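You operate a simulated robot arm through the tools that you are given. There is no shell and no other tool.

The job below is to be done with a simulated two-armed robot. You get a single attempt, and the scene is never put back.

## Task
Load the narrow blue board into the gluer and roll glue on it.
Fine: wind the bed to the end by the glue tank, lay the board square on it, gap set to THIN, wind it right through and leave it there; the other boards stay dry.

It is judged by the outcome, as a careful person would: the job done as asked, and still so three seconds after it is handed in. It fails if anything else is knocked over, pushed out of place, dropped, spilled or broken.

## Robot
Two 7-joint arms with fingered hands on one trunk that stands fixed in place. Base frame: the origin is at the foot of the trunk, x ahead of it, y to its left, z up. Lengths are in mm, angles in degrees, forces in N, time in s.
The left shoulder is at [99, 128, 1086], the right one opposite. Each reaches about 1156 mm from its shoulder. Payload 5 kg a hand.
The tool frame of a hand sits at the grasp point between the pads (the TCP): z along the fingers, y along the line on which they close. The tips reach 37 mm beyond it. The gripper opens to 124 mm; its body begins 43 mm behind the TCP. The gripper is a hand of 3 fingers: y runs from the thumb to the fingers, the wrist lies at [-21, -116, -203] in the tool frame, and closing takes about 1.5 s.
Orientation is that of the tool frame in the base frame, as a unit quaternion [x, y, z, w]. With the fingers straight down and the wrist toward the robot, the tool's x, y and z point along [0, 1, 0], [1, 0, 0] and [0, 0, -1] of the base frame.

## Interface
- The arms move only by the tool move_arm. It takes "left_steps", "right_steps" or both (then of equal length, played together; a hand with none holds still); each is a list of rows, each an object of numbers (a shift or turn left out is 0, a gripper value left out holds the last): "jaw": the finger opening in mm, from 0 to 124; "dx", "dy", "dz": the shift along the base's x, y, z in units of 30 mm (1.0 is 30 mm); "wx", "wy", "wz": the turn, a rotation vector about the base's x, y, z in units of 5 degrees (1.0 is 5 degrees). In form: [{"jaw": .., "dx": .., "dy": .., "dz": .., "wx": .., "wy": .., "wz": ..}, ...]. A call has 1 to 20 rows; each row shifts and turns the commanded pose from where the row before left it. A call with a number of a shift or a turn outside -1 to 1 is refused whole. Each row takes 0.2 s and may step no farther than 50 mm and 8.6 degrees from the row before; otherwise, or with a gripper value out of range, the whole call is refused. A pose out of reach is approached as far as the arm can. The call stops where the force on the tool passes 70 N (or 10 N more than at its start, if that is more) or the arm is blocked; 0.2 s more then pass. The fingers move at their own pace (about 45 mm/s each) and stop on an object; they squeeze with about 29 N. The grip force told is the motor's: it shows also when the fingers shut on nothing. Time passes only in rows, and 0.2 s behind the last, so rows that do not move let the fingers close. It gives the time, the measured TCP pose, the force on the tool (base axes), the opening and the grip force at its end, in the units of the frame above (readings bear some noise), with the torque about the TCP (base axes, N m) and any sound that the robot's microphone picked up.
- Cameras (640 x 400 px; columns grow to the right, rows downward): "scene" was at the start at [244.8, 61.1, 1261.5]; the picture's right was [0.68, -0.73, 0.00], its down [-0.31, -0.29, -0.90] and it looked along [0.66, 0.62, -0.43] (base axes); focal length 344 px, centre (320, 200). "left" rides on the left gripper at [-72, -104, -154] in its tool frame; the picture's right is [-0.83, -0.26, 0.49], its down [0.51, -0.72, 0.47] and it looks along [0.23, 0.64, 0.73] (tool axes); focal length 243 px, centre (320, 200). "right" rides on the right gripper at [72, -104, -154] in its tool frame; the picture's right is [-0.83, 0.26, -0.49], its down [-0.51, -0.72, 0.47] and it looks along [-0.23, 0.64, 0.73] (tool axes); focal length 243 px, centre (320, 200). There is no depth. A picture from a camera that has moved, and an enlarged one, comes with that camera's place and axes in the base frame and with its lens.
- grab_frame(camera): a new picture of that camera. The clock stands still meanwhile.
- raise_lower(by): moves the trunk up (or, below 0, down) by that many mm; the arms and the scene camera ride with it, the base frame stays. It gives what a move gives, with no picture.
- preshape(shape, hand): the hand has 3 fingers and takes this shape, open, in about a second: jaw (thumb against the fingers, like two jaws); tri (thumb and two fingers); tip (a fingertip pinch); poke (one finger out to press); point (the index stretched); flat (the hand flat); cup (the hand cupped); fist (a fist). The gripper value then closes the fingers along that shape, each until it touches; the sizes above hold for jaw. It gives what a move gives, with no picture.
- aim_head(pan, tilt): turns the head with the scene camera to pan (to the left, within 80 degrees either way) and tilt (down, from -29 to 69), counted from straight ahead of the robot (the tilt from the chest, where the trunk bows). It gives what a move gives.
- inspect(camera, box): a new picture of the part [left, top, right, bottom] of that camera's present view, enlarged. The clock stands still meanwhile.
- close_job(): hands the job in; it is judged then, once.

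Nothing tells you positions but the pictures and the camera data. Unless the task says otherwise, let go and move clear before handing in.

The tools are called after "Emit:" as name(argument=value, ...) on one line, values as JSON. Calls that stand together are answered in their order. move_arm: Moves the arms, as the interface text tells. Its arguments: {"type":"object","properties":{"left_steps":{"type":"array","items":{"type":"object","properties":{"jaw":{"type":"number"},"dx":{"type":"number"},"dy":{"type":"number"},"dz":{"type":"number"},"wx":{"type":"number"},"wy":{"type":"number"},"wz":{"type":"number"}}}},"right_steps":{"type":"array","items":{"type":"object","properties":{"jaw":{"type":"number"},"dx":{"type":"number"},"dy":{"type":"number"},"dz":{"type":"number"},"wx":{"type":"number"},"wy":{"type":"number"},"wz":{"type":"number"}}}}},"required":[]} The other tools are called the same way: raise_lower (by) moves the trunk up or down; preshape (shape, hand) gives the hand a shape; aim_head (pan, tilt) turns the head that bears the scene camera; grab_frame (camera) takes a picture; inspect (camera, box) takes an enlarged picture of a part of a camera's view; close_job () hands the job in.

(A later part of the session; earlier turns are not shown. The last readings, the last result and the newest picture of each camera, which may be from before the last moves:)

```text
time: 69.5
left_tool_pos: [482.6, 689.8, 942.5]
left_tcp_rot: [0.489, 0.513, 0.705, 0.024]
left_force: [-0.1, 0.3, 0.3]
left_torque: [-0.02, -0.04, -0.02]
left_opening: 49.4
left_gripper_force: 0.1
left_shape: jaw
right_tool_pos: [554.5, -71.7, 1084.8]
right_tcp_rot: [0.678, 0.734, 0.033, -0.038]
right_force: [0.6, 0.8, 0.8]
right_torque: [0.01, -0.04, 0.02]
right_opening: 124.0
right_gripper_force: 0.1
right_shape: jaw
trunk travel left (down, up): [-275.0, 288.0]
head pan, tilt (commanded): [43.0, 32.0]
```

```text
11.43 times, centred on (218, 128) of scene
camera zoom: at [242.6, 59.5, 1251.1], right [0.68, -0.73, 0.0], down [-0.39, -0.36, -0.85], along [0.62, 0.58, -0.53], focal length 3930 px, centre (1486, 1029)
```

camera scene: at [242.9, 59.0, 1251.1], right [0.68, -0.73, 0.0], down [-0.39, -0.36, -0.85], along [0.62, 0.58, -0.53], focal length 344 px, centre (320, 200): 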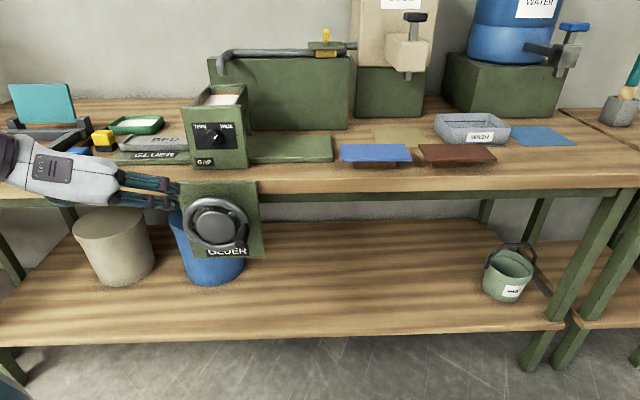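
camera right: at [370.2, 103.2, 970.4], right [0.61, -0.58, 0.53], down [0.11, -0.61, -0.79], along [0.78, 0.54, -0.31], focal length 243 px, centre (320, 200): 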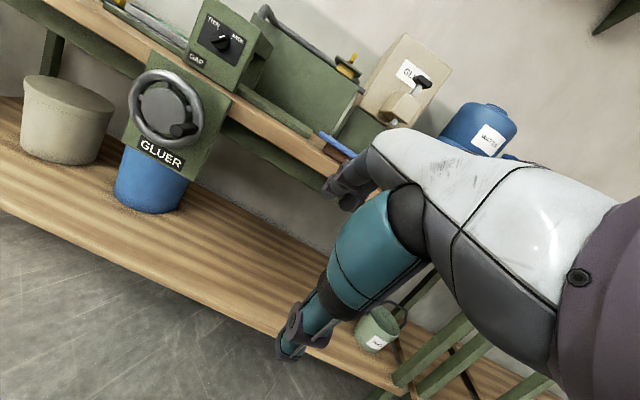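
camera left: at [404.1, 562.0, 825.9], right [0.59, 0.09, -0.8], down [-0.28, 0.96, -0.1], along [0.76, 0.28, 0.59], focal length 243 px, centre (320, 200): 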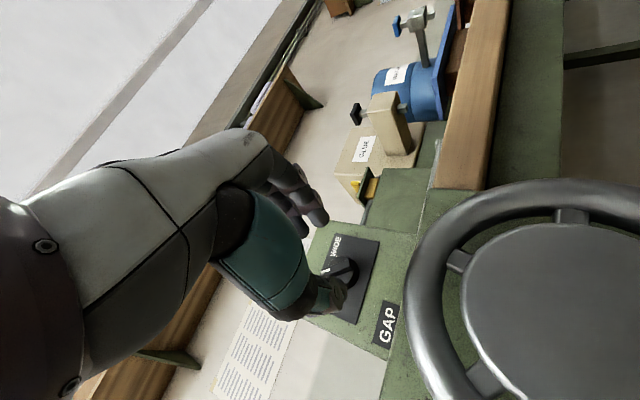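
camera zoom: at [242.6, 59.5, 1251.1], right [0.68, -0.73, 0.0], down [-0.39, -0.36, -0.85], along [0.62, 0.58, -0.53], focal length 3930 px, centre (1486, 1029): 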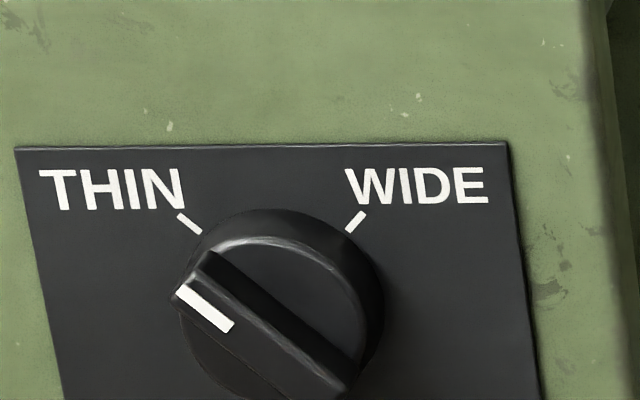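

The pointer is now on the THIN tick. Next is the board: I'll bring the left hand back to fingers-down, high up, with its closing line across the board's width.

Emit:
move_arm(left_steps=[{"wx": 0.98, "wy": 0.98, "dx": -0.4, "dy": -0.3, "jaw": 120}, {"wx": 0.98, "wy": 0.98, "dx": -0.4, "dy": -0.3}, {"wx": 0.98, "wy": 0.98, "dx": -0.4, "dy": -0.3}, {"wx": 0.98, "wy": 0.98, "dx": -0.4, "dy": -0.3}, {"wx": 0.98, "wy": 0.98, "dx": -0.4, "dy": -0.3}, {"wx": 0.98, "wy": 0.98, "dx": -0.4, "dy": -0.3}, {"wx": 0.98, "wy": 0.98}, {"wx": -0.98, "wy": 0.98}, {"wx": -0.98, "wy": 0.98}, {"wx": -0.98, "wy": 0.98}, {"wx": -0.98, "wy": 0.98}, {"wx": -0.98, "wy": 0.98}, {"wx": -0.98, "wy": 0.98}, {"wx": -0.98, "wy": 0.98, "dz": 0.7}, {"wx": -0.98, "wy": 0.98, "dz": 0.7}, {"wx": -0.98, "wy": 0.98, "dz": 0.7}, {"wx": -0.98, "wy": 0.98, "dz": 0.7}, {"wx": -0.98, "wy": 0.98, "dz": 0.7}, {"wx": -0.98, "wy": 0.98, "dz": 0.7}, {"wx": -0.98, "wy": 0.98, "dz": 0.7}])

Emit:
grab_frame(camera="scene")

```text
time: 73.7
left_tool_pos: [410.8, 641.6, 1088.0]
left_tcp_rot: [0.923, 0.383, 0.023, -0.021]
left_force: [-0.4, 0.1, -0.5]
left_torque: [0.02, -0.01, 0.0]
left_opening: 119.7
left_gripper_force: 0.0
left_shape: jaw
left hand out of reach, approached as far as the arm can: row 11
right_tool_pos: [556.4, -71.4, 1086.1]
right_tcp_rot: [0.677, 0.734, 0.033, -0.039]
right_force: [-0.6, 0.2, 1.2]
right_torque: [-0.03, 0.01, -0.01]
right_opening: 124.1
right_gripper_force: 0.1
right_shape: jaw
trunk travel left (down, up): [-275.0, 288.0]
head pan, tilt (commanded): [43.0, 32.0]
```

```text
taken
camera scene: at [244.2, 59.5, 1250.7], right [0.68, -0.73, 0.0], down [-0.39, -0.36, -0.85], along [0.62, 0.58, -0.53], focal length 344 px, centre (320, 200)
```

scene: 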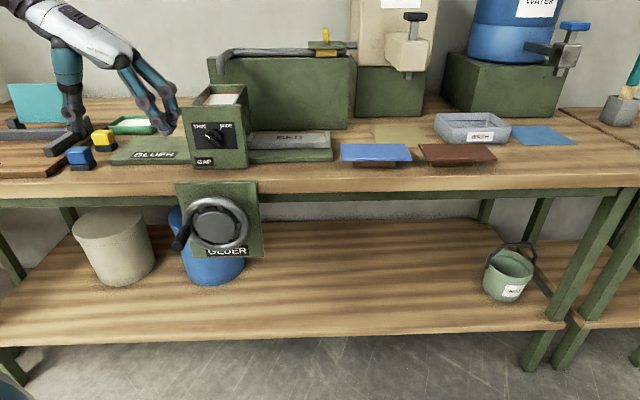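

Emit:
move_arm(left_steps=[{"wx": -0.64, "wy": 0.3}, {"wz": 0.977, "dz": 0.2}, {"wz": 0.977, "dz": 0.2}, {"wz": 0.977, "dz": 0.2}, {"wz": 0.977, "dz": 0.2}, {"wz": 0.977, "dz": 0.2}, {"wz": 0.977, "dz": 0.2}, {"wz": 0.977, "dz": 0.2}, {"wz": 0.977, "dz": 0.2}, {"wz": 0.977, "dz": 0.2}, {"wz": 0.977, "dz": 0.2}, {"wz": 0.977, "dz": 0.2}, {"wz": 0.977, "dz": 0.2}, {"wz": 0.977}, {"wz": 0.977}, {"wz": 0.977}, {"wz": 0.977}, {"wz": 0.977}, {"wz": 0.977}])

```text
time: 77.7
left_tool_pos: [409.0, 640.7, 1161.2]
left_tcp_rot: [0.399, 0.917, 0.001, 0.0]
left_force: [0.0, -0.3, -0.7]
left_torque: [0.03, -0.02, -0.01]
left_opening: 119.6
left_gripper_force: 0.0
left_shape: jaw
right_tool_pos: [555.6, -71.6, 1084.0]
right_tcp_rot: [0.677, 0.734, 0.035, -0.038]
right_force: [-0.2, 0.6, -0.6]
right_torque: [-0.01, -0.01, 0.04]
right_opening: 124.3
right_gripper_force: 0.1
right_shape: jaw
trunk travel left (down, up): [-275.0, 288.0]
head pan, tilt (commanded): [43.0, 32.0]
```

Orientation is right for the board (fingers down, closing across its width). Moving above the board.

Emit:
move_arm(left_steps=[{"dx": 0.955, "dy": -0.307, "dz": -0.12}, {"dx": 0.955, "dy": -0.307, "dz": -0.12}, {"dx": 0.955, "dy": -0.307, "dz": -0.12}, {"dx": 0.955, "dy": -0.307, "dz": -0.12}, {"dx": 0.955, "dy": -0.307, "dz": -0.12}, {"dx": 0.955, "dy": -0.307, "dz": -0.12}, {"dx": 0.955, "dy": -0.307, "dz": -0.12}, {"dx": 0.955, "dy": -0.307, "dz": -0.12}, {"dx": 0.955, "dy": -0.307, "dz": -0.12}, {"dx": 0.955, "dy": -0.307, "dz": -0.12}, {"dx": 0.955, "dy": -0.307, "dz": -0.12}, {"dx": 0.955, "dy": -0.307, "dz": -0.12}, {"dx": 0.955, "dy": -0.307, "dz": -0.12}, {"dx": 0.955, "dy": -0.307, "dz": -0.12}, {"dx": 0.955, "dy": -0.307, "dz": -0.12}, {"dx": 0.955, "dy": -0.307, "dz": -0.12}, {"dx": 0.955, "dy": -0.307, "dz": -0.12}])

Emit:
grab_frame(camera="left")

Emit:
inspect(camera="scene", box=[300, 90, 460, 190])

Emit:
grab_frame(camera="scene")

```text
time: 81.3
left_tool_pos: [898.8, 485.8, 1098.7]
left_tcp_rot: [0.399, 0.917, 0.001, -0.003]
left_force: [0.4, 0.3, -0.4]
left_torque: [0.04, -0.01, 0.01]
left_opening: 119.5
left_gripper_force: 0.0
left_shape: jaw
right_tool_pos: [556.4, -72.6, 1083.8]
right_tcp_rot: [0.677, 0.734, 0.034, -0.039]
right_force: [-0.1, 0.5, 0.0]
right_torque: [0.0, 0.03, 0.02]
right_opening: 124.0
right_gripper_force: 0.1
right_shape: jaw
trunk travel left (down, up): [-275.0, 288.0]
head pan, tilt (commanded): [43.0, 32.0]
```

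```text
taken
camera left: at [872.0, 361.6, 1251.5], right [0.37, -0.78, -0.5], down [-0.88, -0.12, -0.47], along [0.31, 0.61, -0.73], focal length 243 px, centre (320, 200)
```

left: 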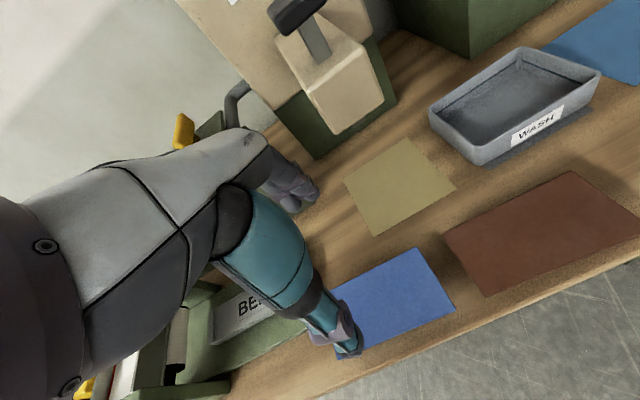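

```text
4.00 times, centred on (380, 140) of scene
camera zoom: at [244.6, 58.6, 1250.7], right [0.68, -0.73, 0.0], down [-0.39, -0.36, -0.85], along [0.62, 0.58, -0.53], focal length 1376 px, centre (80, 440)
```

zoom: 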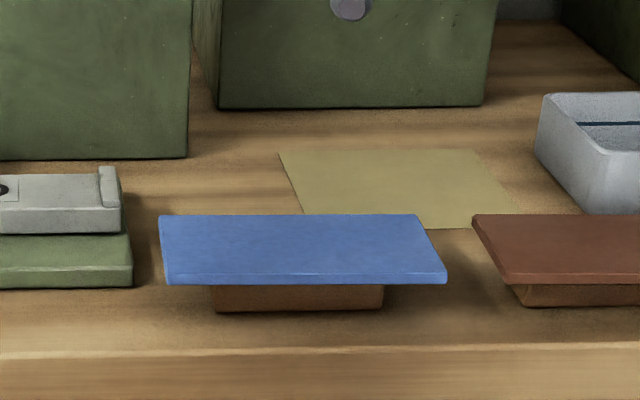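

```text
taken
camera scene: at [244.6, 58.6, 1250.7], right [0.68, -0.73, 0.0], down [-0.39, -0.36, -0.85], along [0.62, 0.58, -0.53], focal length 344 px, centre (320, 200)
```

scene: 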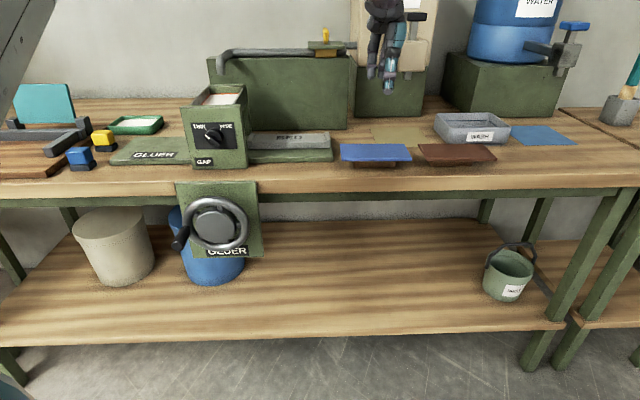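

Emit:
inspect(camera="left", box=[300, 230, 480, 370])

Emit:
inspect(camera="left", box=[100, 260, 340, 400])

Emit:
inspect(camera="scene", box=[330, 130, 420, 180])

```text
2.86 times, centred on (390, 300) of left
camera zoom: at [872.0, 361.6, 1251.5], right [0.37, -0.78, -0.5], down [-0.88, -0.12, -0.47], along [0.31, 0.61, -0.73], focal length 693 px, centre (120, -86)
```

zoom: 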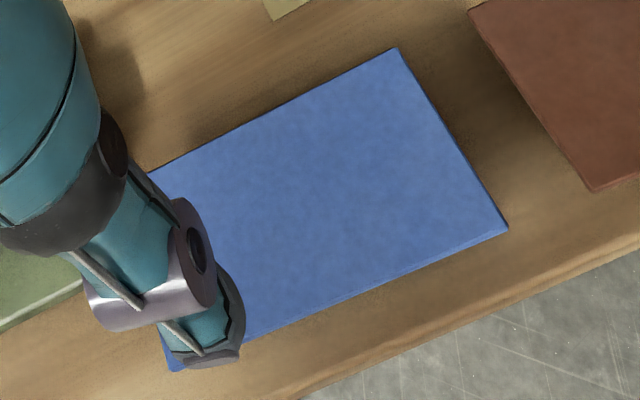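

```text
2.67 times, centred on (220, 330) of left
camera zoom: at [872.0, 361.6, 1251.5], right [0.37, -0.78, -0.5], down [-0.88, -0.12, -0.47], along [0.31, 0.61, -0.73], focal length 647 px, centre (587, -147)
```

zoom: 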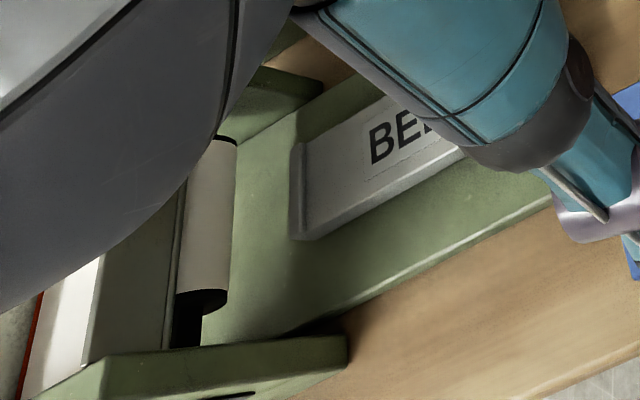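

```text
7.11 times, centred on (375, 155) of scene
camera zoom: at [244.6, 58.6, 1250.7], right [0.68, -0.73, 0.0], down [-0.39, -0.36, -0.85], along [0.62, 0.58, -0.53], focal length 2445 px, centre (-71, 520)
```

zoom: 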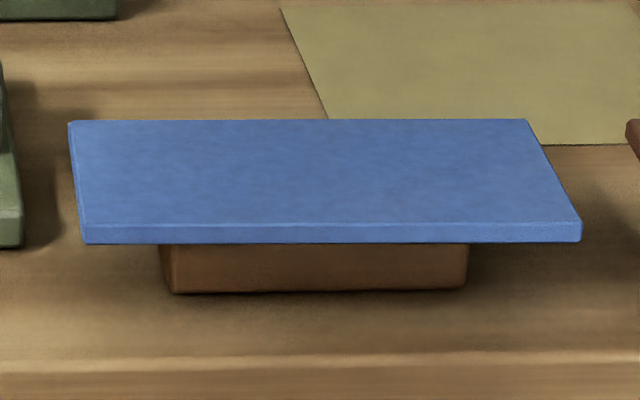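

I've measured: the board is about 161×84 mm with its top near z 914, on a smaller block. The bed is about 211 mm long (184 mm between its end lips), only ~63 mm wide and its top is near z 913, so the fingers can straddle it. I'll come down over the board's centre and check alignment.

Emit:
move_arm(left_steps=[{"dx": -0.2, "dy": -0.04, "dz": -0.85, "jaw": 122}, {"dx": -0.2, "dy": -0.04, "dz": -0.85}, {"dz": -0.85}, {"dz": -0.85}])

Emit:
inspect(camera="scene", box=[330, 90, 450, 170])

Emit:
grab_frame(camera="left")

```text
time: 82.3
left_tool_pos: [886.4, 481.6, 996.8]
left_tcp_rot: [0.399, 0.917, 0.001, -0.003]
left_force: [1.4, -0.8, 0.0]
left_torque: [0.01, 0.02, -0.02]
left_opening: 121.6
left_gripper_force: 0.0
left_shape: jaw
right_tool_pos: [556.8, -70.7, 1084.7]
right_tcp_rot: [0.678, 0.734, 0.033, -0.038]
right_force: [0.4, -0.6, 0.3]
right_torque: [-0.01, 0.05, 0.04]
right_opening: 123.9
right_gripper_force: 0.0
right_shape: jaw
trunk travel left (down, up): [-275.0, 288.0]
head pan, tilt (commanded): [43.0, 32.0]
```

```text
5.00 times, centred on (390, 130) of scene
camera zoom: at [244.1, 59.6, 1250.7], right [0.68, -0.73, 0.0], down [-0.39, -0.36, -0.85], along [0.62, 0.58, -0.53], focal length 1719 px, centre (-30, 550)
```

zoom: 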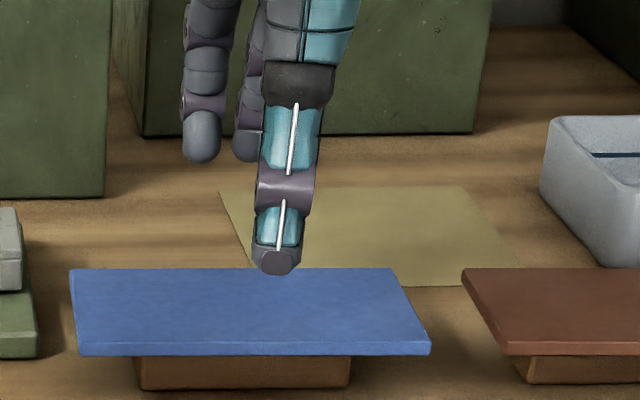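

```text
taken
camera left: at [859.1, 358.4, 1150.2], right [0.37, -0.78, -0.5], down [-0.88, -0.12, -0.47], along [0.31, 0.61, -0.73], focal length 243 px, centre (320, 200)
```

left: 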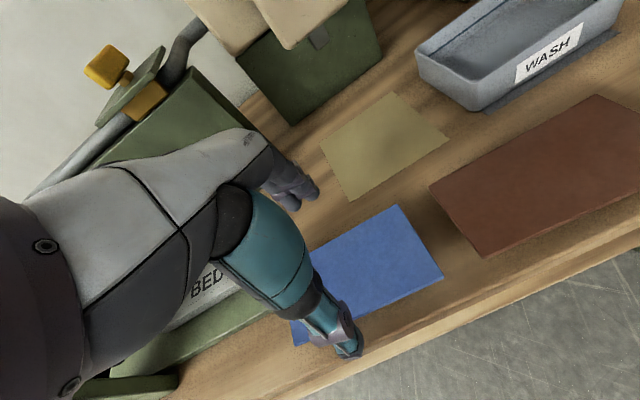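

The hand is centred over the board. I'll descend so that the fingertips pass the board's edges, and check again before closing.

Emit:
move_arm(left_steps=[{"dz": -0.76}, {"dz": -0.76}, {"dz": -0.76}, {}])

Emit:
inspect(camera="scene", box=[330, 90, 450, 170])

Emit:
inspect(camera="left", box=[200, 130, 480, 370])

```text
time: 83.3
left_tool_pos: [884.4, 483.6, 927.9]
left_tcp_rot: [0.399, 0.917, 0.001, -0.001]
left_force: [0.2, -0.1, -0.5]
left_torque: [0.06, -0.01, -0.03]
left_opening: 121.4
left_gripper_force: 0.1
left_shape: jaw
right_tool_pos: [555.0, -71.9, 1085.9]
right_tcp_rot: [0.678, 0.734, 0.034, -0.038]
right_force: [1.2, 0.7, -0.5]
right_torque: [-0.02, 0.01, 0.04]
right_opening: 123.9
right_gripper_force: 0.0
right_shape: jaw
trunk travel left (down, up): [-275.0, 288.0]
head pan, tilt (commanded): [43.0, 32.0]
```

```text
5.00 times, centred on (390, 130) of scene
camera zoom: at [242.9, 59.1, 1251.1], right [0.68, -0.73, 0.0], down [-0.39, -0.36, -0.85], along [0.62, 0.58, -0.53], focal length 1719 px, centre (-30, 550)
```

zoom: 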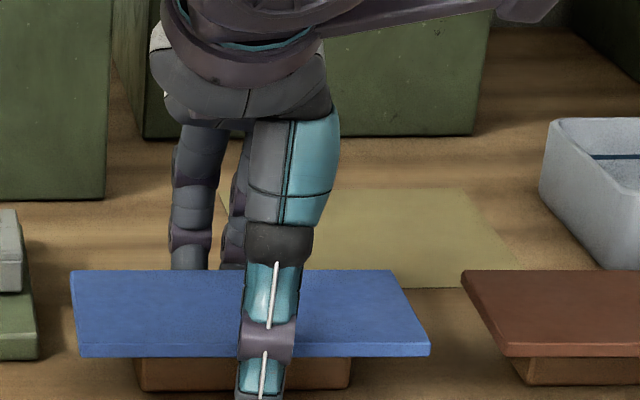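

```text
1.67 times, centred on (340, 250) of left
camera zoom: at [857.2, 359.1, 1081.9], right [0.37, -0.78, -0.5], down [-0.87, -0.12, -0.47], along [0.31, 0.61, -0.73], focal length 404 px, centre (287, 117)
```

zoom: 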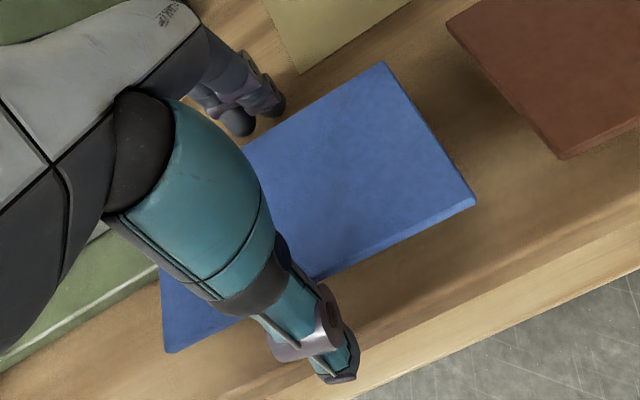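

Emit:
move_arm(left_steps=[{"jaw": 95}, {}, {}, {"jaw": 70}, {}, {}, {}, {}])

Emit:
inspect(camera="scene", box=[330, 90, 450, 170])

Emit:
inspect(camera="left", box=[200, 130, 480, 370])

```text
time: 85.1
left_tool_pos: [884.1, 481.8, 928.8]
left_tcp_rot: [0.399, 0.917, 0.001, -0.001]
left_force: [0.4, -1.3, 0.5]
left_torque: [-0.02, -0.02, 0.0]
left_opening: 68.4
left_gripper_force: 29.3
left_shape: jaw
right_tool_pos: [555.5, -71.8, 1085.8]
right_tcp_rot: [0.677, 0.734, 0.034, -0.038]
right_force: [0.4, 0.7, 0.2]
right_torque: [0.01, 0.0, -0.05]
right_opening: 123.9
right_gripper_force: 0.1
right_shape: jaw
trunk travel left (down, up): [-275.0, 288.0]
head pan, tilt (commanded): [43.0, 32.0]
```

```text
5.00 times, centred on (390, 130) of scene
camera zoom: at [243.1, 59.2, 1251.0], right [0.68, -0.73, 0.0], down [-0.39, -0.36, -0.85], along [0.62, 0.58, -0.53], focal length 1719 px, centre (-30, 550)
```

zoom: 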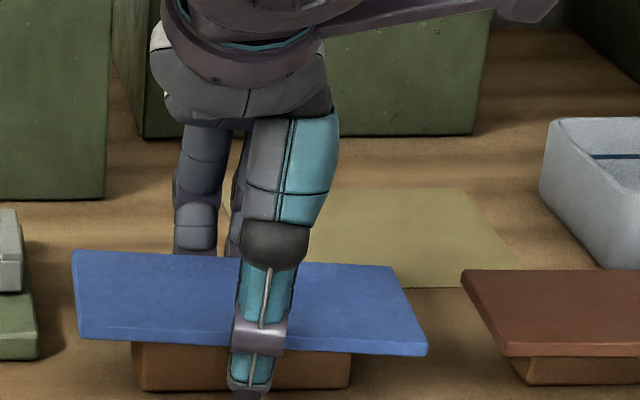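

```text
1.67 times, centred on (340, 250) of left
camera zoom: at [857.4, 359.0, 1081.9], right [0.37, -0.78, -0.5], down [-0.87, -0.12, -0.47], along [0.31, 0.61, -0.73], focal length 404 px, centre (287, 117)
```

zoom: 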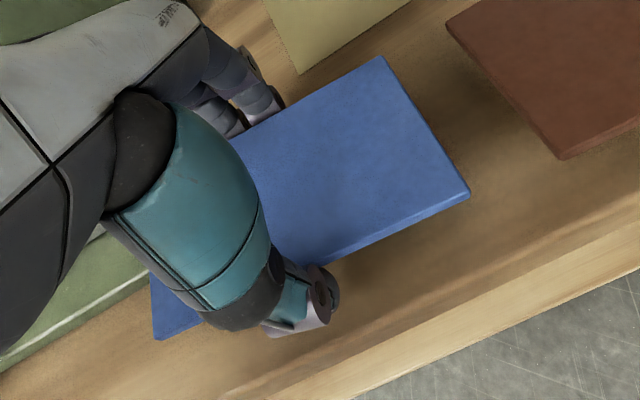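

The board is gripped, though its left end was raised a little. I'll lift it and see how it hangs.

Emit:
move_arm(left_steps=[{"dz": 0.4}, {"dz": 0.4}, {"dz": 0.6}, {"dz": 0.6}, {}])

Emit:
inspect(camera="scene", box=[330, 80, 450, 160])

Emit:
inspect(camera="left", box=[200, 130, 480, 370])

```text
time: 86.3
left_tool_pos: [885.7, 481.8, 989.2]
left_tcp_rot: [0.399, 0.917, 0.001, -0.001]
left_force: [0.3, -0.5, -0.3]
left_torque: [-0.04, -0.01, 0.01]
left_opening: 67.5
left_gripper_force: 29.0
left_shape: jaw
right_tool_pos: [554.8, -71.3, 1084.6]
right_tcp_rot: [0.677, 0.734, 0.034, -0.039]
right_force: [0.1, 0.0, 0.5]
right_torque: [0.0, -0.02, -0.02]
right_opening: 123.9
right_gripper_force: 0.0
right_shape: jaw
trunk travel left (down, up): [-275.0, 288.0]
head pan, tilt (commanded): [43.0, 32.0]
```

```text
5.00 times, centred on (390, 120) of scene
camera zoom: at [243.6, 59.5, 1250.8], right [0.68, -0.73, 0.0], down [-0.39, -0.36, -0.85], along [0.62, 0.58, -0.53], focal length 1719 px, centre (-30, 600)
```

zoom: 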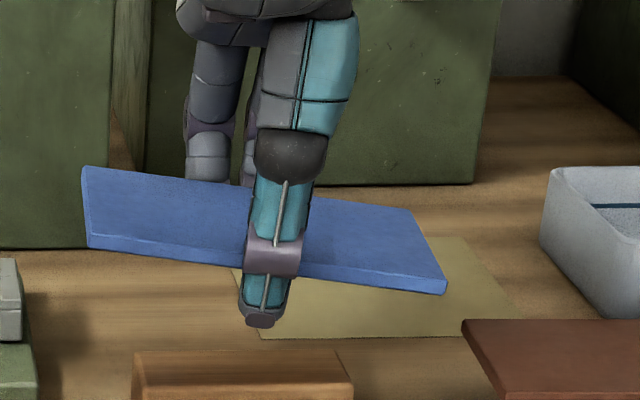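

```text
1.67 times, centred on (340, 250) of left
camera zoom: at [859.2, 358.4, 1141.7], right [0.37, -0.78, -0.5], down [-0.88, -0.12, -0.47], along [0.31, 0.61, -0.73], focal length 404 px, centre (287, 117)
```

zoom: 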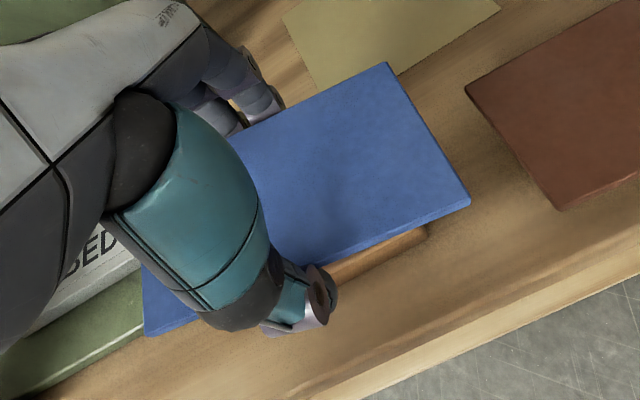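

The block stays behind and the board is held, but tilted ~7°. I'll wait a moment to see whether it is stable.

Emit:
move_arm(left_steps=[{}, {}, {}, {}, {}])

Emit:
inspect(camera="scene", box=[330, 80, 450, 160])

```text
time: 87.5
left_tool_pos: [884.5, 481.5, 989.3]
left_tcp_rot: [0.398, 0.917, 0.001, -0.001]
left_force: [-0.1, 0.5, -0.4]
left_torque: [0.01, -0.01, -0.02]
left_opening: 67.7
left_gripper_force: 28.8
left_shape: jaw
right_tool_pos: [554.8, -72.1, 1084.0]
right_tcp_rot: [0.677, 0.734, 0.034, -0.039]
right_force: [0.0, 0.2, -0.4]
right_torque: [0.01, 0.05, -0.02]
right_opening: 123.6
right_gripper_force: 0.1
right_shape: jaw
trunk travel left (down, up): [-275.0, 288.0]
head pan, tilt (commanded): [43.0, 32.0]
```

```text
5.00 times, centred on (390, 120) of scene
camera zoom: at [243.2, 59.3, 1251.0], right [0.68, -0.73, 0.0], down [-0.39, -0.36, -0.85], along [0.62, 0.58, -0.53], focal length 1719 px, centre (-30, 600)
```

zoom: 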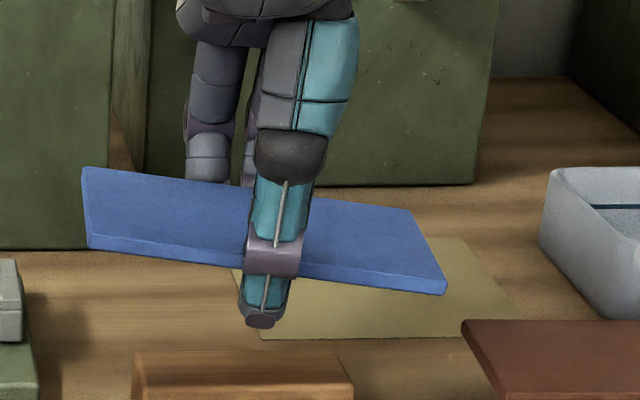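

The fingertips have hooked slightly under the board, which would leave too little room around the narrow bed. I'll level the board, set it back on its block, and regrip it nearer the very tips.

Emit:
move_arm(left_steps=[{"wx": -0.53, "wy": -0.5}, {"wx": -0.53, "wy": -0.5}, {"dz": -0.6}, {"dz": -0.6}, {"dz": -0.6}, {}])

Emit:
inspect(camera="scene", box=[330, 90, 450, 170])

```text
time: 88.9
left_tool_pos: [884.6, 482.6, 935.7]
left_tcp_rot: [0.397, 0.916, -0.024, 0.057]
left_force: [-0.7, 0.6, -0.5]
left_torque: [0.01, -0.02, 0.0]
left_opening: 67.9
left_gripper_force: 29.4
left_shape: jaw
right_tool_pos: [555.5, -71.3, 1083.9]
right_tcp_rot: [0.678, 0.734, 0.034, -0.038]
right_force: [0.6, -0.4, -0.2]
right_torque: [0.0, 0.0, 0.01]
right_opening: 124.2
right_gripper_force: 0.0
right_shape: jaw
trunk travel left (down, up): [-275.0, 288.0]
head pan, tilt (commanded): [43.0, 32.0]
```

```text
5.00 times, centred on (390, 130) of scene
camera zoom: at [243.1, 59.2, 1251.0], right [0.68, -0.73, 0.0], down [-0.39, -0.36, -0.85], along [0.62, 0.58, -0.53], focal length 1719 px, centre (-30, 550)
```

zoom: 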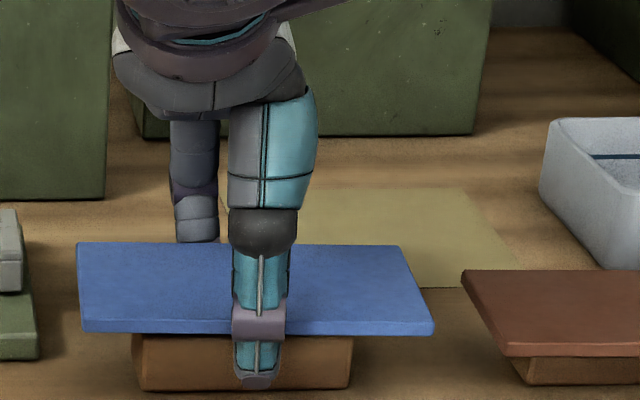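

Emit:
move_arm(left_steps=[{"dz": -0.2}, {"dz": -0.15}, {"dz": -0.08}, {}])

Emit:
inspect(camera="scene", box=[330, 110, 420, 170])

```text
time: 89.9
left_tool_pos: [884.2, 482.3, 922.8]
left_tcp_rot: [0.398, 0.915, -0.024, 0.058]
left_force: [2.8, 2.5, 13.7]
left_torque: [-0.2, 0.19, 0.02]
left_opening: 67.2
left_gripper_force: 28.7
left_shape: jaw
right_tool_pos: [554.9, -72.5, 1085.8]
right_tcp_rot: [0.677, 0.734, 0.035, -0.039]
right_force: [-0.3, -0.2, 0.4]
right_torque: [-0.01, 0.02, 0.03]
right_opening: 123.8
right_gripper_force: 0.2
right_shape: jaw
trunk travel left (down, up): [-275.0, 288.0]
head pan, tilt (commanded): [43.0, 32.0]
```

```text
6.67 times, centred on (375, 140) of scene
camera zoom: at [241.9, 58.7, 1251.4], right [0.68, -0.73, 0.0], down [-0.39, -0.36, -0.85], along [0.62, 0.58, -0.53], focal length 2292 px, centre (-47, 600)
```

zoom: 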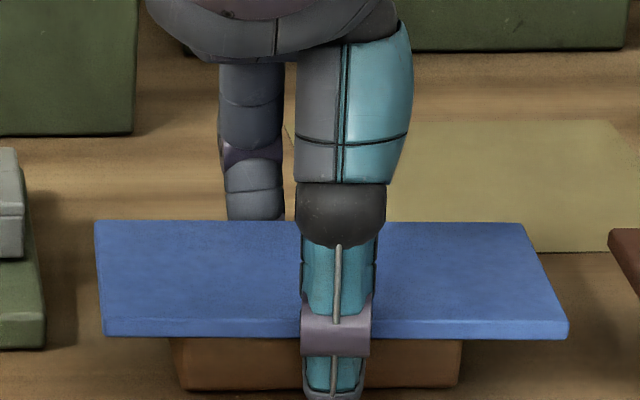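

Emit:
move_arm(left_steps=[{"jaw": 75, "dz": 0.03}, {"jaw": 85}, {"jaw": 100}, {"jaw": 121}, {}, {}, {"dz": 0.3, "wx": 0.53, "wy": 0.5}, {"dz": 0.3, "wx": 0.53, "wy": 0.5}, {}])

Emit:
inspect(camera="scene", box=[330, 110, 420, 170])

Emit:
inspect(camera="left", box=[200, 130, 480, 370])

```text
time: 91.9
left_tool_pos: [885.1, 483.3, 940.5]
left_tcp_rot: [0.399, 0.917, 0.001, -0.002]
left_force: [0.0, -1.2, -0.3]
left_torque: [0.0, -0.01, 0.02]
left_opening: 120.9
left_gripper_force: 0.1
left_shape: jaw
right_tool_pos: [555.7, -70.6, 1084.8]
right_tcp_rot: [0.677, 0.734, 0.034, -0.038]
right_force: [-0.4, 0.5, 0.6]
right_torque: [-0.03, 0.0, 0.01]
right_opening: 123.8
right_gripper_force: 0.0
right_shape: jaw
trunk travel left (down, up): [-275.0, 288.0]
head pan, tilt (commanded): [43.0, 32.0]
```

```text
6.67 times, centred on (375, 140) of scene
camera zoom: at [243.1, 59.6, 1250.9], right [0.68, -0.73, 0.0], down [-0.39, -0.36, -0.85], along [0.62, 0.58, -0.53], focal length 2292 px, centre (-47, 600)
```

zoom: 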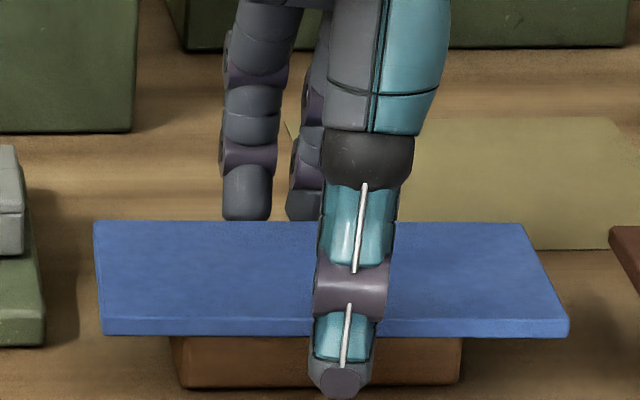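

```text
1.67 times, centred on (340, 250) of left
camera zoom: at [857.2, 359.5, 1092.9], right [0.37, -0.78, -0.5], down [-0.88, -0.12, -0.47], along [0.31, 0.61, -0.73], focal length 404 px, centre (287, 117)
```

zoom: 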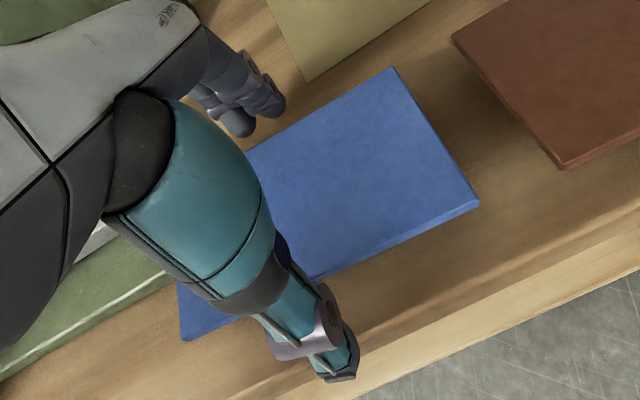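

The board is back level on its block. Now I grip it nearer the tips.

Emit:
move_arm(left_steps=[{"jaw": 95}, {}, {}, {"jaw": 88}, {}, {"jaw": 82}, {}, {"jaw": 76}, {}, {}])

Emit:
inspect(camera="scene", box=[330, 110, 420, 170])

Emit:
inspect(camera="left", box=[200, 130, 480, 370])

```text
time: 94.1
left_tool_pos: [884.5, 482.8, 939.7]
left_tcp_rot: [0.399, 0.917, 0.001, -0.001]
left_force: [0.2, 0.3, -0.3]
left_torque: [0.0, 0.0, -0.02]
left_opening: 80.2
left_gripper_force: 28.7
left_shape: jaw
right_tool_pos: [554.7, -70.9, 1085.0]
right_tcp_rot: [0.678, 0.734, 0.034, -0.039]
right_force: [0.1, 0.8, 0.0]
right_torque: [-0.01, 0.0, 0.01]
right_opening: 123.8
right_gripper_force: 0.1
right_shape: jaw
trunk travel left (down, up): [-275.0, 288.0]
head pan, tilt (commanded): [43.0, 32.0]
```

```text
6.67 times, centred on (375, 140) of scene
camera zoom: at [243.2, 59.3, 1251.0], right [0.68, -0.73, 0.0], down [-0.39, -0.36, -0.85], along [0.62, 0.58, -0.53], focal length 2292 px, centre (-47, 600)
```

zoom: 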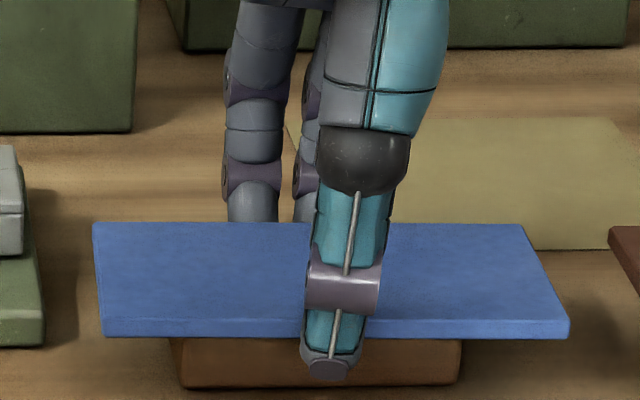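

```text
1.67 times, centred on (340, 250) of left
camera zoom: at [857.2, 359.2, 1092.9], right [0.37, -0.78, -0.5], down [-0.87, -0.12, -0.47], along [0.31, 0.61, -0.73], focal length 404 px, centre (287, 117)
```

zoom: 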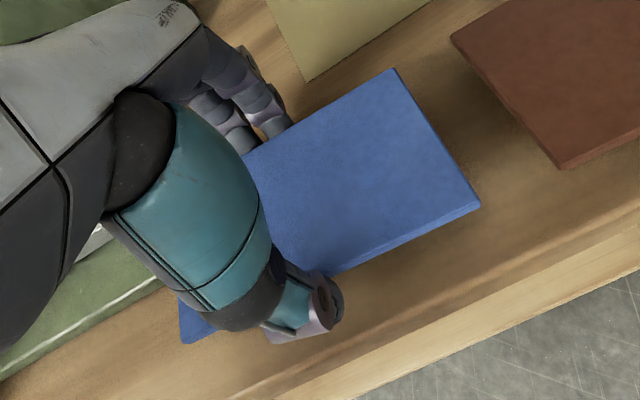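

A much cleaner grip (opening 80, board still level). Lifting gently.

Emit:
move_arm(left_steps=[{"dz": 0.3, "jaw": 70}, {"dz": 0.3}, {"dz": 0.5}, {"dz": 0.6}, {}])

Emit:
inspect(camera="scene", box=[330, 90, 420, 150])

```text
time: 95.3
left_tool_pos: [886.2, 482.6, 991.2]
left_tcp_rot: [0.399, 0.917, 0.001, -0.002]
left_force: [0.0, -0.4, -1.2]
left_torque: [-0.01, 0.01, 0.06]
left_opening: 79.8
left_gripper_force: 28.7
left_shape: jaw
right_tool_pos: [555.5, -71.3, 1085.5]
right_tcp_rot: [0.677, 0.734, 0.033, -0.038]
right_force: [0.6, 0.4, 0.2]
right_torque: [0.02, 0.04, 0.03]
right_opening: 124.0
right_gripper_force: 0.0
right_shape: jaw
trunk travel left (down, up): [-275.0, 288.0]
head pan, tilt (commanded): [43.0, 32.0]
```

```text
6.67 times, centred on (375, 120) of scene
camera zoom: at [243.7, 59.6, 1250.8], right [0.68, -0.73, 0.0], down [-0.39, -0.36, -0.85], along [0.62, 0.58, -0.53], focal length 2292 px, centre (-47, 733)
```

zoom: 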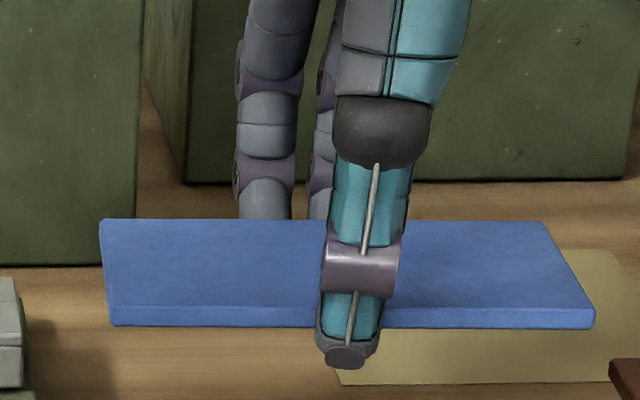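

The board is lifted level. Now I'll carry it over to above the bed, turning it 2.3° to be square with the bed.

Emit:
move_arm(left_steps=[{"dz": 0.5}, {"dx": -0.344, "dy": 0.89, "wz": 0.06}, {"dx": -0.344, "dy": 0.89, "wz": 0.06}, {"dx": -0.344, "dy": 0.89, "wz": 0.06}, {"dx": -0.344, "dy": 0.89, "wz": 0.06}, {"dx": -0.344, "dy": 0.89, "wz": 0.06}, {"dx": -0.344, "dy": 0.89, "wz": 0.06}, {"dx": -0.344, "dy": 0.89, "wz": 0.05}, {"dx": -0.344, "dy": 0.89, "wz": 0.05}, {}])

Emit:
inspect(camera="scene", box=[220, 80, 370, 180])

Emit:
grab_frame(camera="left")

```text
time: 97.5
left_tool_pos: [803.2, 696.9, 1005.3]
left_tcp_rot: [0.38, 0.925, 0.001, -0.002]
left_force: [0.9, 0.5, 0.0]
left_torque: [-0.02, 0.01, -0.03]
left_opening: 79.9
left_gripper_force: 28.2
left_shape: jaw
right_tool_pos: [555.7, -71.6, 1084.6]
right_tcp_rot: [0.677, 0.734, 0.034, -0.039]
right_force: [-0.4, -0.1, -0.5]
right_torque: [0.04, 0.01, 0.01]
right_opening: 124.1
right_gripper_force: 0.1
right_shape: jaw
trunk travel left (down, up): [-275.0, 288.0]
head pan, tilt (commanded): [43.0, 32.0]
```

```text
4.00 times, centred on (295, 130) of scene
camera zoom: at [243.5, 58.8, 1250.9], right [0.68, -0.73, 0.0], down [-0.39, -0.36, -0.85], along [0.62, 0.58, -0.53], focal length 1376 px, centre (420, 480)
```

zoom: 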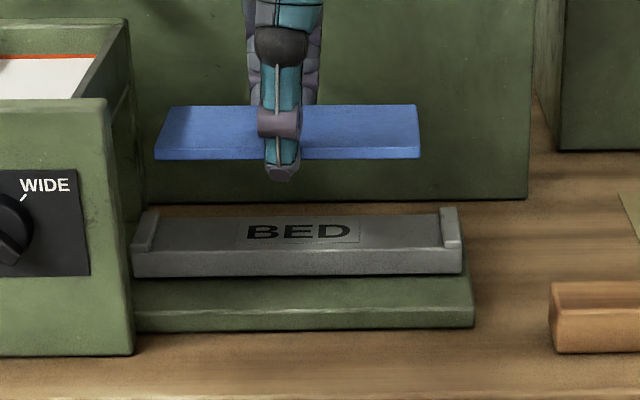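

```text
taken
camera left: at [781.3, 572.2, 1159.4], right [0.4, -0.77, -0.5], down [-0.87, -0.15, -0.47], along [0.28, 0.62, -0.73], focal length 243 px, centre (320, 200)
```

left: 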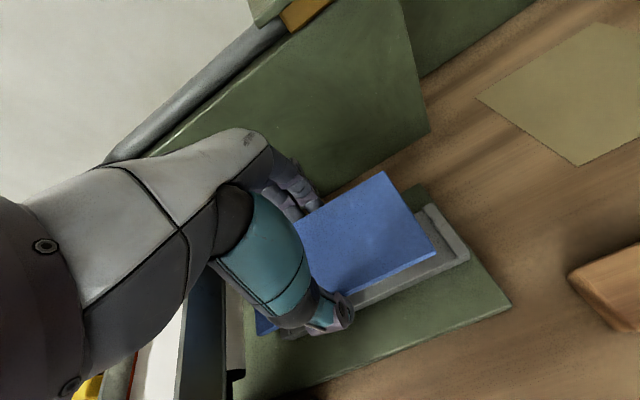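

Emit:
inspect(camera="left", box=[280, 150, 520, 350])

Emit:
inspect(camera="scene", box=[250, 95, 340, 155])

```text
2.00 times, centred on (400, 250) of left
camera zoom: at [781.3, 572.2, 1159.4], right [0.4, -0.77, -0.5], down [-0.87, -0.15, -0.47], along [0.28, 0.62, -0.73], focal length 485 px, centre (160, 100)
```

zoom: 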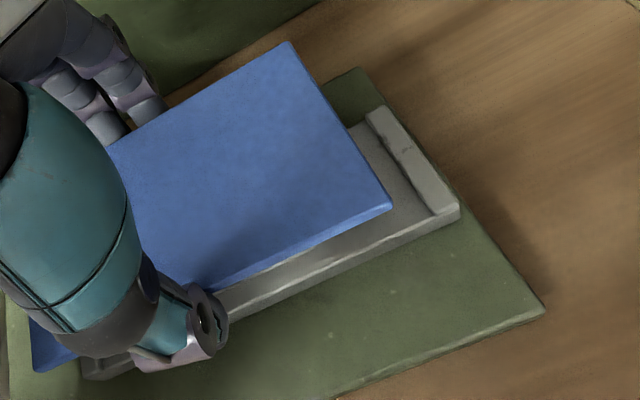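

```text
6.67 times, centred on (295, 125) of scene
camera zoom: at [243.5, 58.8, 1250.9], right [0.68, -0.73, 0.0], down [-0.39, -0.36, -0.85], along [0.62, 0.58, -0.53], focal length 2292 px, centre (487, 700)
```

zoom: 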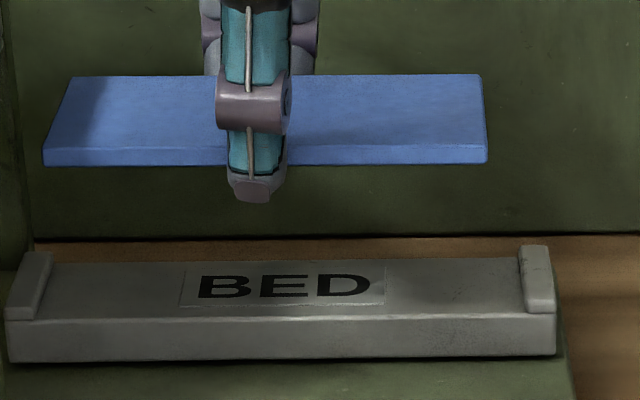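

The board hovers over the bed. By the wrist camera it needs about 8 mm toward me to be centred over the bed; I'll shift it and come down to just above the lips, then check again.

Emit:
move_arm(left_steps=[{"dx": -0.07, "dy": -0.12, "dz": -0.5}, {"dx": -0.07, "dy": -0.12, "dz": -0.5}, {"dz": -0.4}, {}])

Emit:
inspect(camera="left", box=[280, 150, 520, 350])

Emit:
inspect(camera="scene", box=[250, 100, 340, 160])

```text
time: 98.5
left_tool_pos: [798.5, 688.8, 963.3]
left_tcp_rot: [0.381, 0.925, 0.0, -0.002]
left_force: [-0.1, -0.9, -0.5]
left_torque: [0.0, 0.0, 0.0]
left_opening: 80.1
left_gripper_force: 29.2
left_shape: jaw
right_tool_pos: [555.4, -71.3, 1085.7]
right_tcp_rot: [0.677, 0.734, 0.035, -0.038]
right_force: [0.3, -0.5, 0.1]
right_torque: [0.01, -0.04, -0.03]
right_opening: 124.1
right_gripper_force: 0.0
right_shape: jaw
trunk travel left (down, up): [-275.0, 288.0]
head pan, tilt (commanded): [43.0, 32.0]
```

```text
2.00 times, centred on (400, 250) of left
camera zoom: at [776.0, 564.2, 1116.7], right [0.4, -0.77, -0.5], down [-0.87, -0.15, -0.47], along [0.28, 0.62, -0.73], focal length 485 px, centre (160, 100)
```

zoom: 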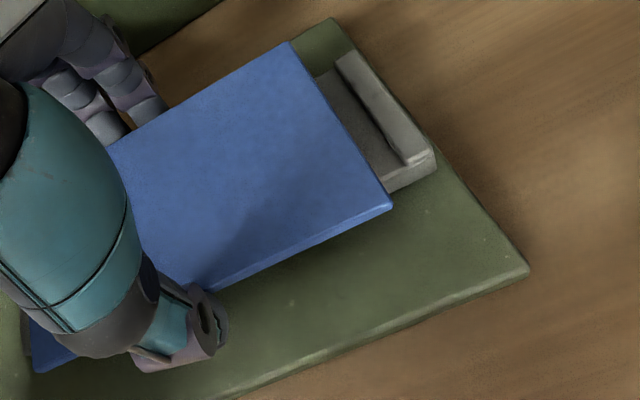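

```text
6.67 times, centred on (295, 130) of scene
camera zoom: at [243.1, 59.1, 1251.0], right [0.68, -0.73, 0.0], down [-0.39, -0.36, -0.85], along [0.62, 0.58, -0.53], focal length 2292 px, centre (487, 667)
```

zoom: 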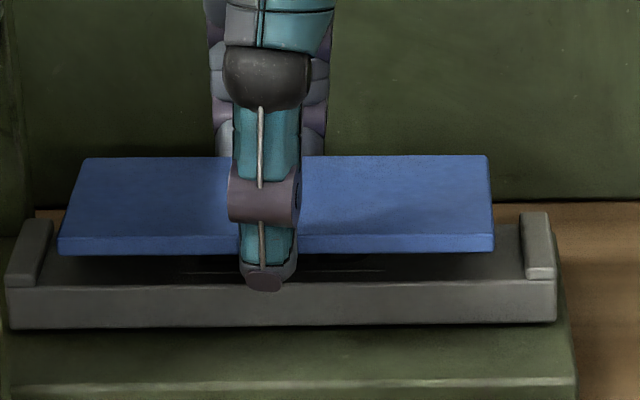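

The board is centred over the bed between its lips, parallel to it. Lowering it onto the bed slowly.

Emit:
move_arm(left_steps=[{"dz": -0.2}, {"dz": -0.2}, {"dz": -0.07}, {"dz": -0.05}, {}])

Emit:
inspect(camera="scene", box=[250, 100, 340, 160])

```text
time: 99.7
left_tool_pos: [795.6, 688.5, 949.5]
left_tcp_rot: [0.38, 0.925, 0.001, -0.002]
left_force: [0.4, 0.1, -1.0]
left_torque: [-0.03, -0.05, -0.02]
left_opening: 79.6
left_gripper_force: 29.0
left_shape: jaw
right_tool_pos: [555.9, -71.3, 1084.3]
right_tcp_rot: [0.677, 0.734, 0.034, -0.038]
right_force: [-0.4, -0.2, 0.1]
right_torque: [-0.01, 0.02, -0.01]
right_opening: 123.9
right_gripper_force: 0.0
right_shape: jaw
trunk travel left (down, up): [-275.0, 288.0]
head pan, tilt (commanded): [43.0, 32.0]
```

```text
6.67 times, centred on (295, 130) of scene
camera zoom: at [243.2, 59.3, 1251.0], right [0.68, -0.73, 0.0], down [-0.39, -0.36, -0.85], along [0.62, 0.58, -0.53], focal length 2292 px, centre (487, 667)
```

zoom: 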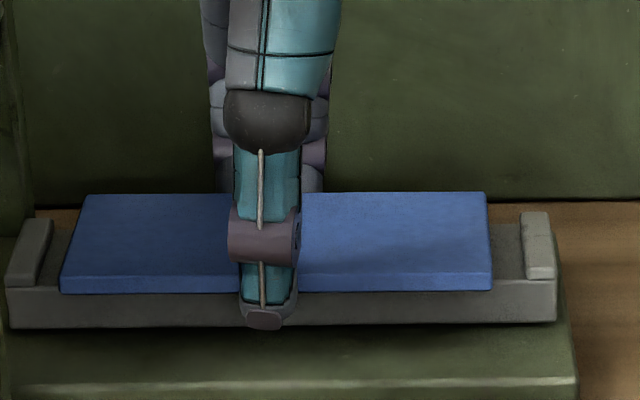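

Emit:
move_arm(left_steps=[{"dz": -0.06}, {"dz": -0.06}, {}])

Emit:
inspect(camera="left", box=[280, 130, 480, 290])

```text
time: 100.5
left_tool_pos: [797.2, 688.9, 945.9]
left_tcp_rot: [0.381, 0.925, 0.001, -0.001]
left_force: [-0.3, 1.5, 3.3]
left_torque: [0.03, 0.0, 0.0]
left_opening: 79.6
left_gripper_force: 28.7
left_shape: jaw
right_tool_pos: [554.8, -70.8, 1085.7]
right_tcp_rot: [0.678, 0.733, 0.034, -0.039]
right_force: [0.1, -0.1, -0.3]
right_torque: [0.02, 0.0, -0.04]
right_opening: 124.1
right_gripper_force: 0.0
right_shape: jaw
trunk travel left (down, up): [-275.0, 288.0]
head pan, tilt (commanded): [43.0, 32.0]
```

```text
2.50 times, centred on (380, 210) of left
camera zoom: at [775.1, 564.1, 1098.4], right [0.4, -0.77, -0.5], down [-0.87, -0.15, -0.47], along [0.29, 0.62, -0.73], focal length 606 px, centre (170, 175)
```

zoom: 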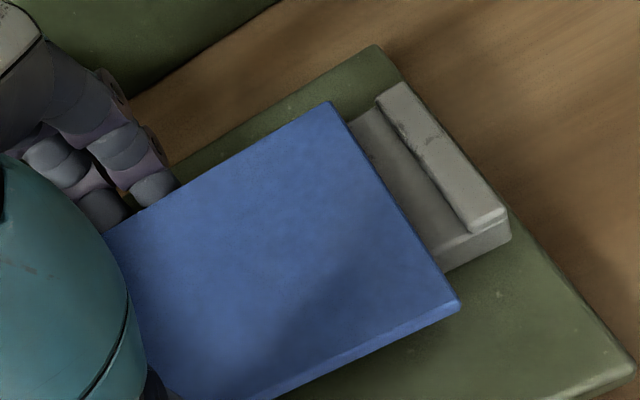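

Just touching. The board sits square but ~3.5 mm too near me; I'll nudge it to centre it on the bed, then set it down.

Emit:
move_arm(left_steps=[{"dz": 0.07}, {"dx": 0.085, "dy": 0.085}, {"dz": -0.05}, {"dz": -0.05}, {}])

Emit:
inspect(camera="left", box=[280, 130, 480, 290])

```text
time: 101.7
left_tool_pos: [800.2, 691.3, 945.2]
left_tcp_rot: [0.382, 0.924, 0.002, -0.001]
left_force: [0.1, 0.9, 3.5]
left_torque: [0.02, -0.03, 0.01]
left_opening: 80.0
left_gripper_force: 28.8
left_shape: jaw
right_tool_pos: [553.7, -72.5, 1084.3]
right_tcp_rot: [0.677, 0.734, 0.034, -0.038]
right_force: [0.4, 0.4, 0.0]
right_torque: [0.01, 0.02, 0.01]
right_opening: 124.1
right_gripper_force: 0.0
right_shape: jaw
trunk travel left (down, up): [-275.0, 288.0]
head pan, tilt (commanded): [43.0, 32.0]
```

```text
2.50 times, centred on (380, 210) of left
camera zoom: at [778.2, 566.8, 1098.4], right [0.4, -0.77, -0.5], down [-0.87, -0.15, -0.47], along [0.29, 0.62, -0.73], focal length 606 px, centre (170, 175)
```

zoom: 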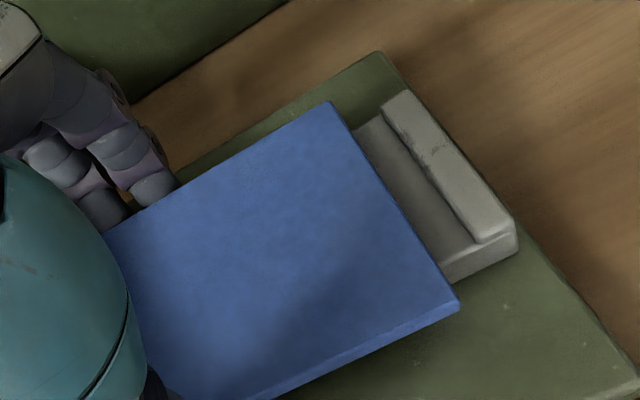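

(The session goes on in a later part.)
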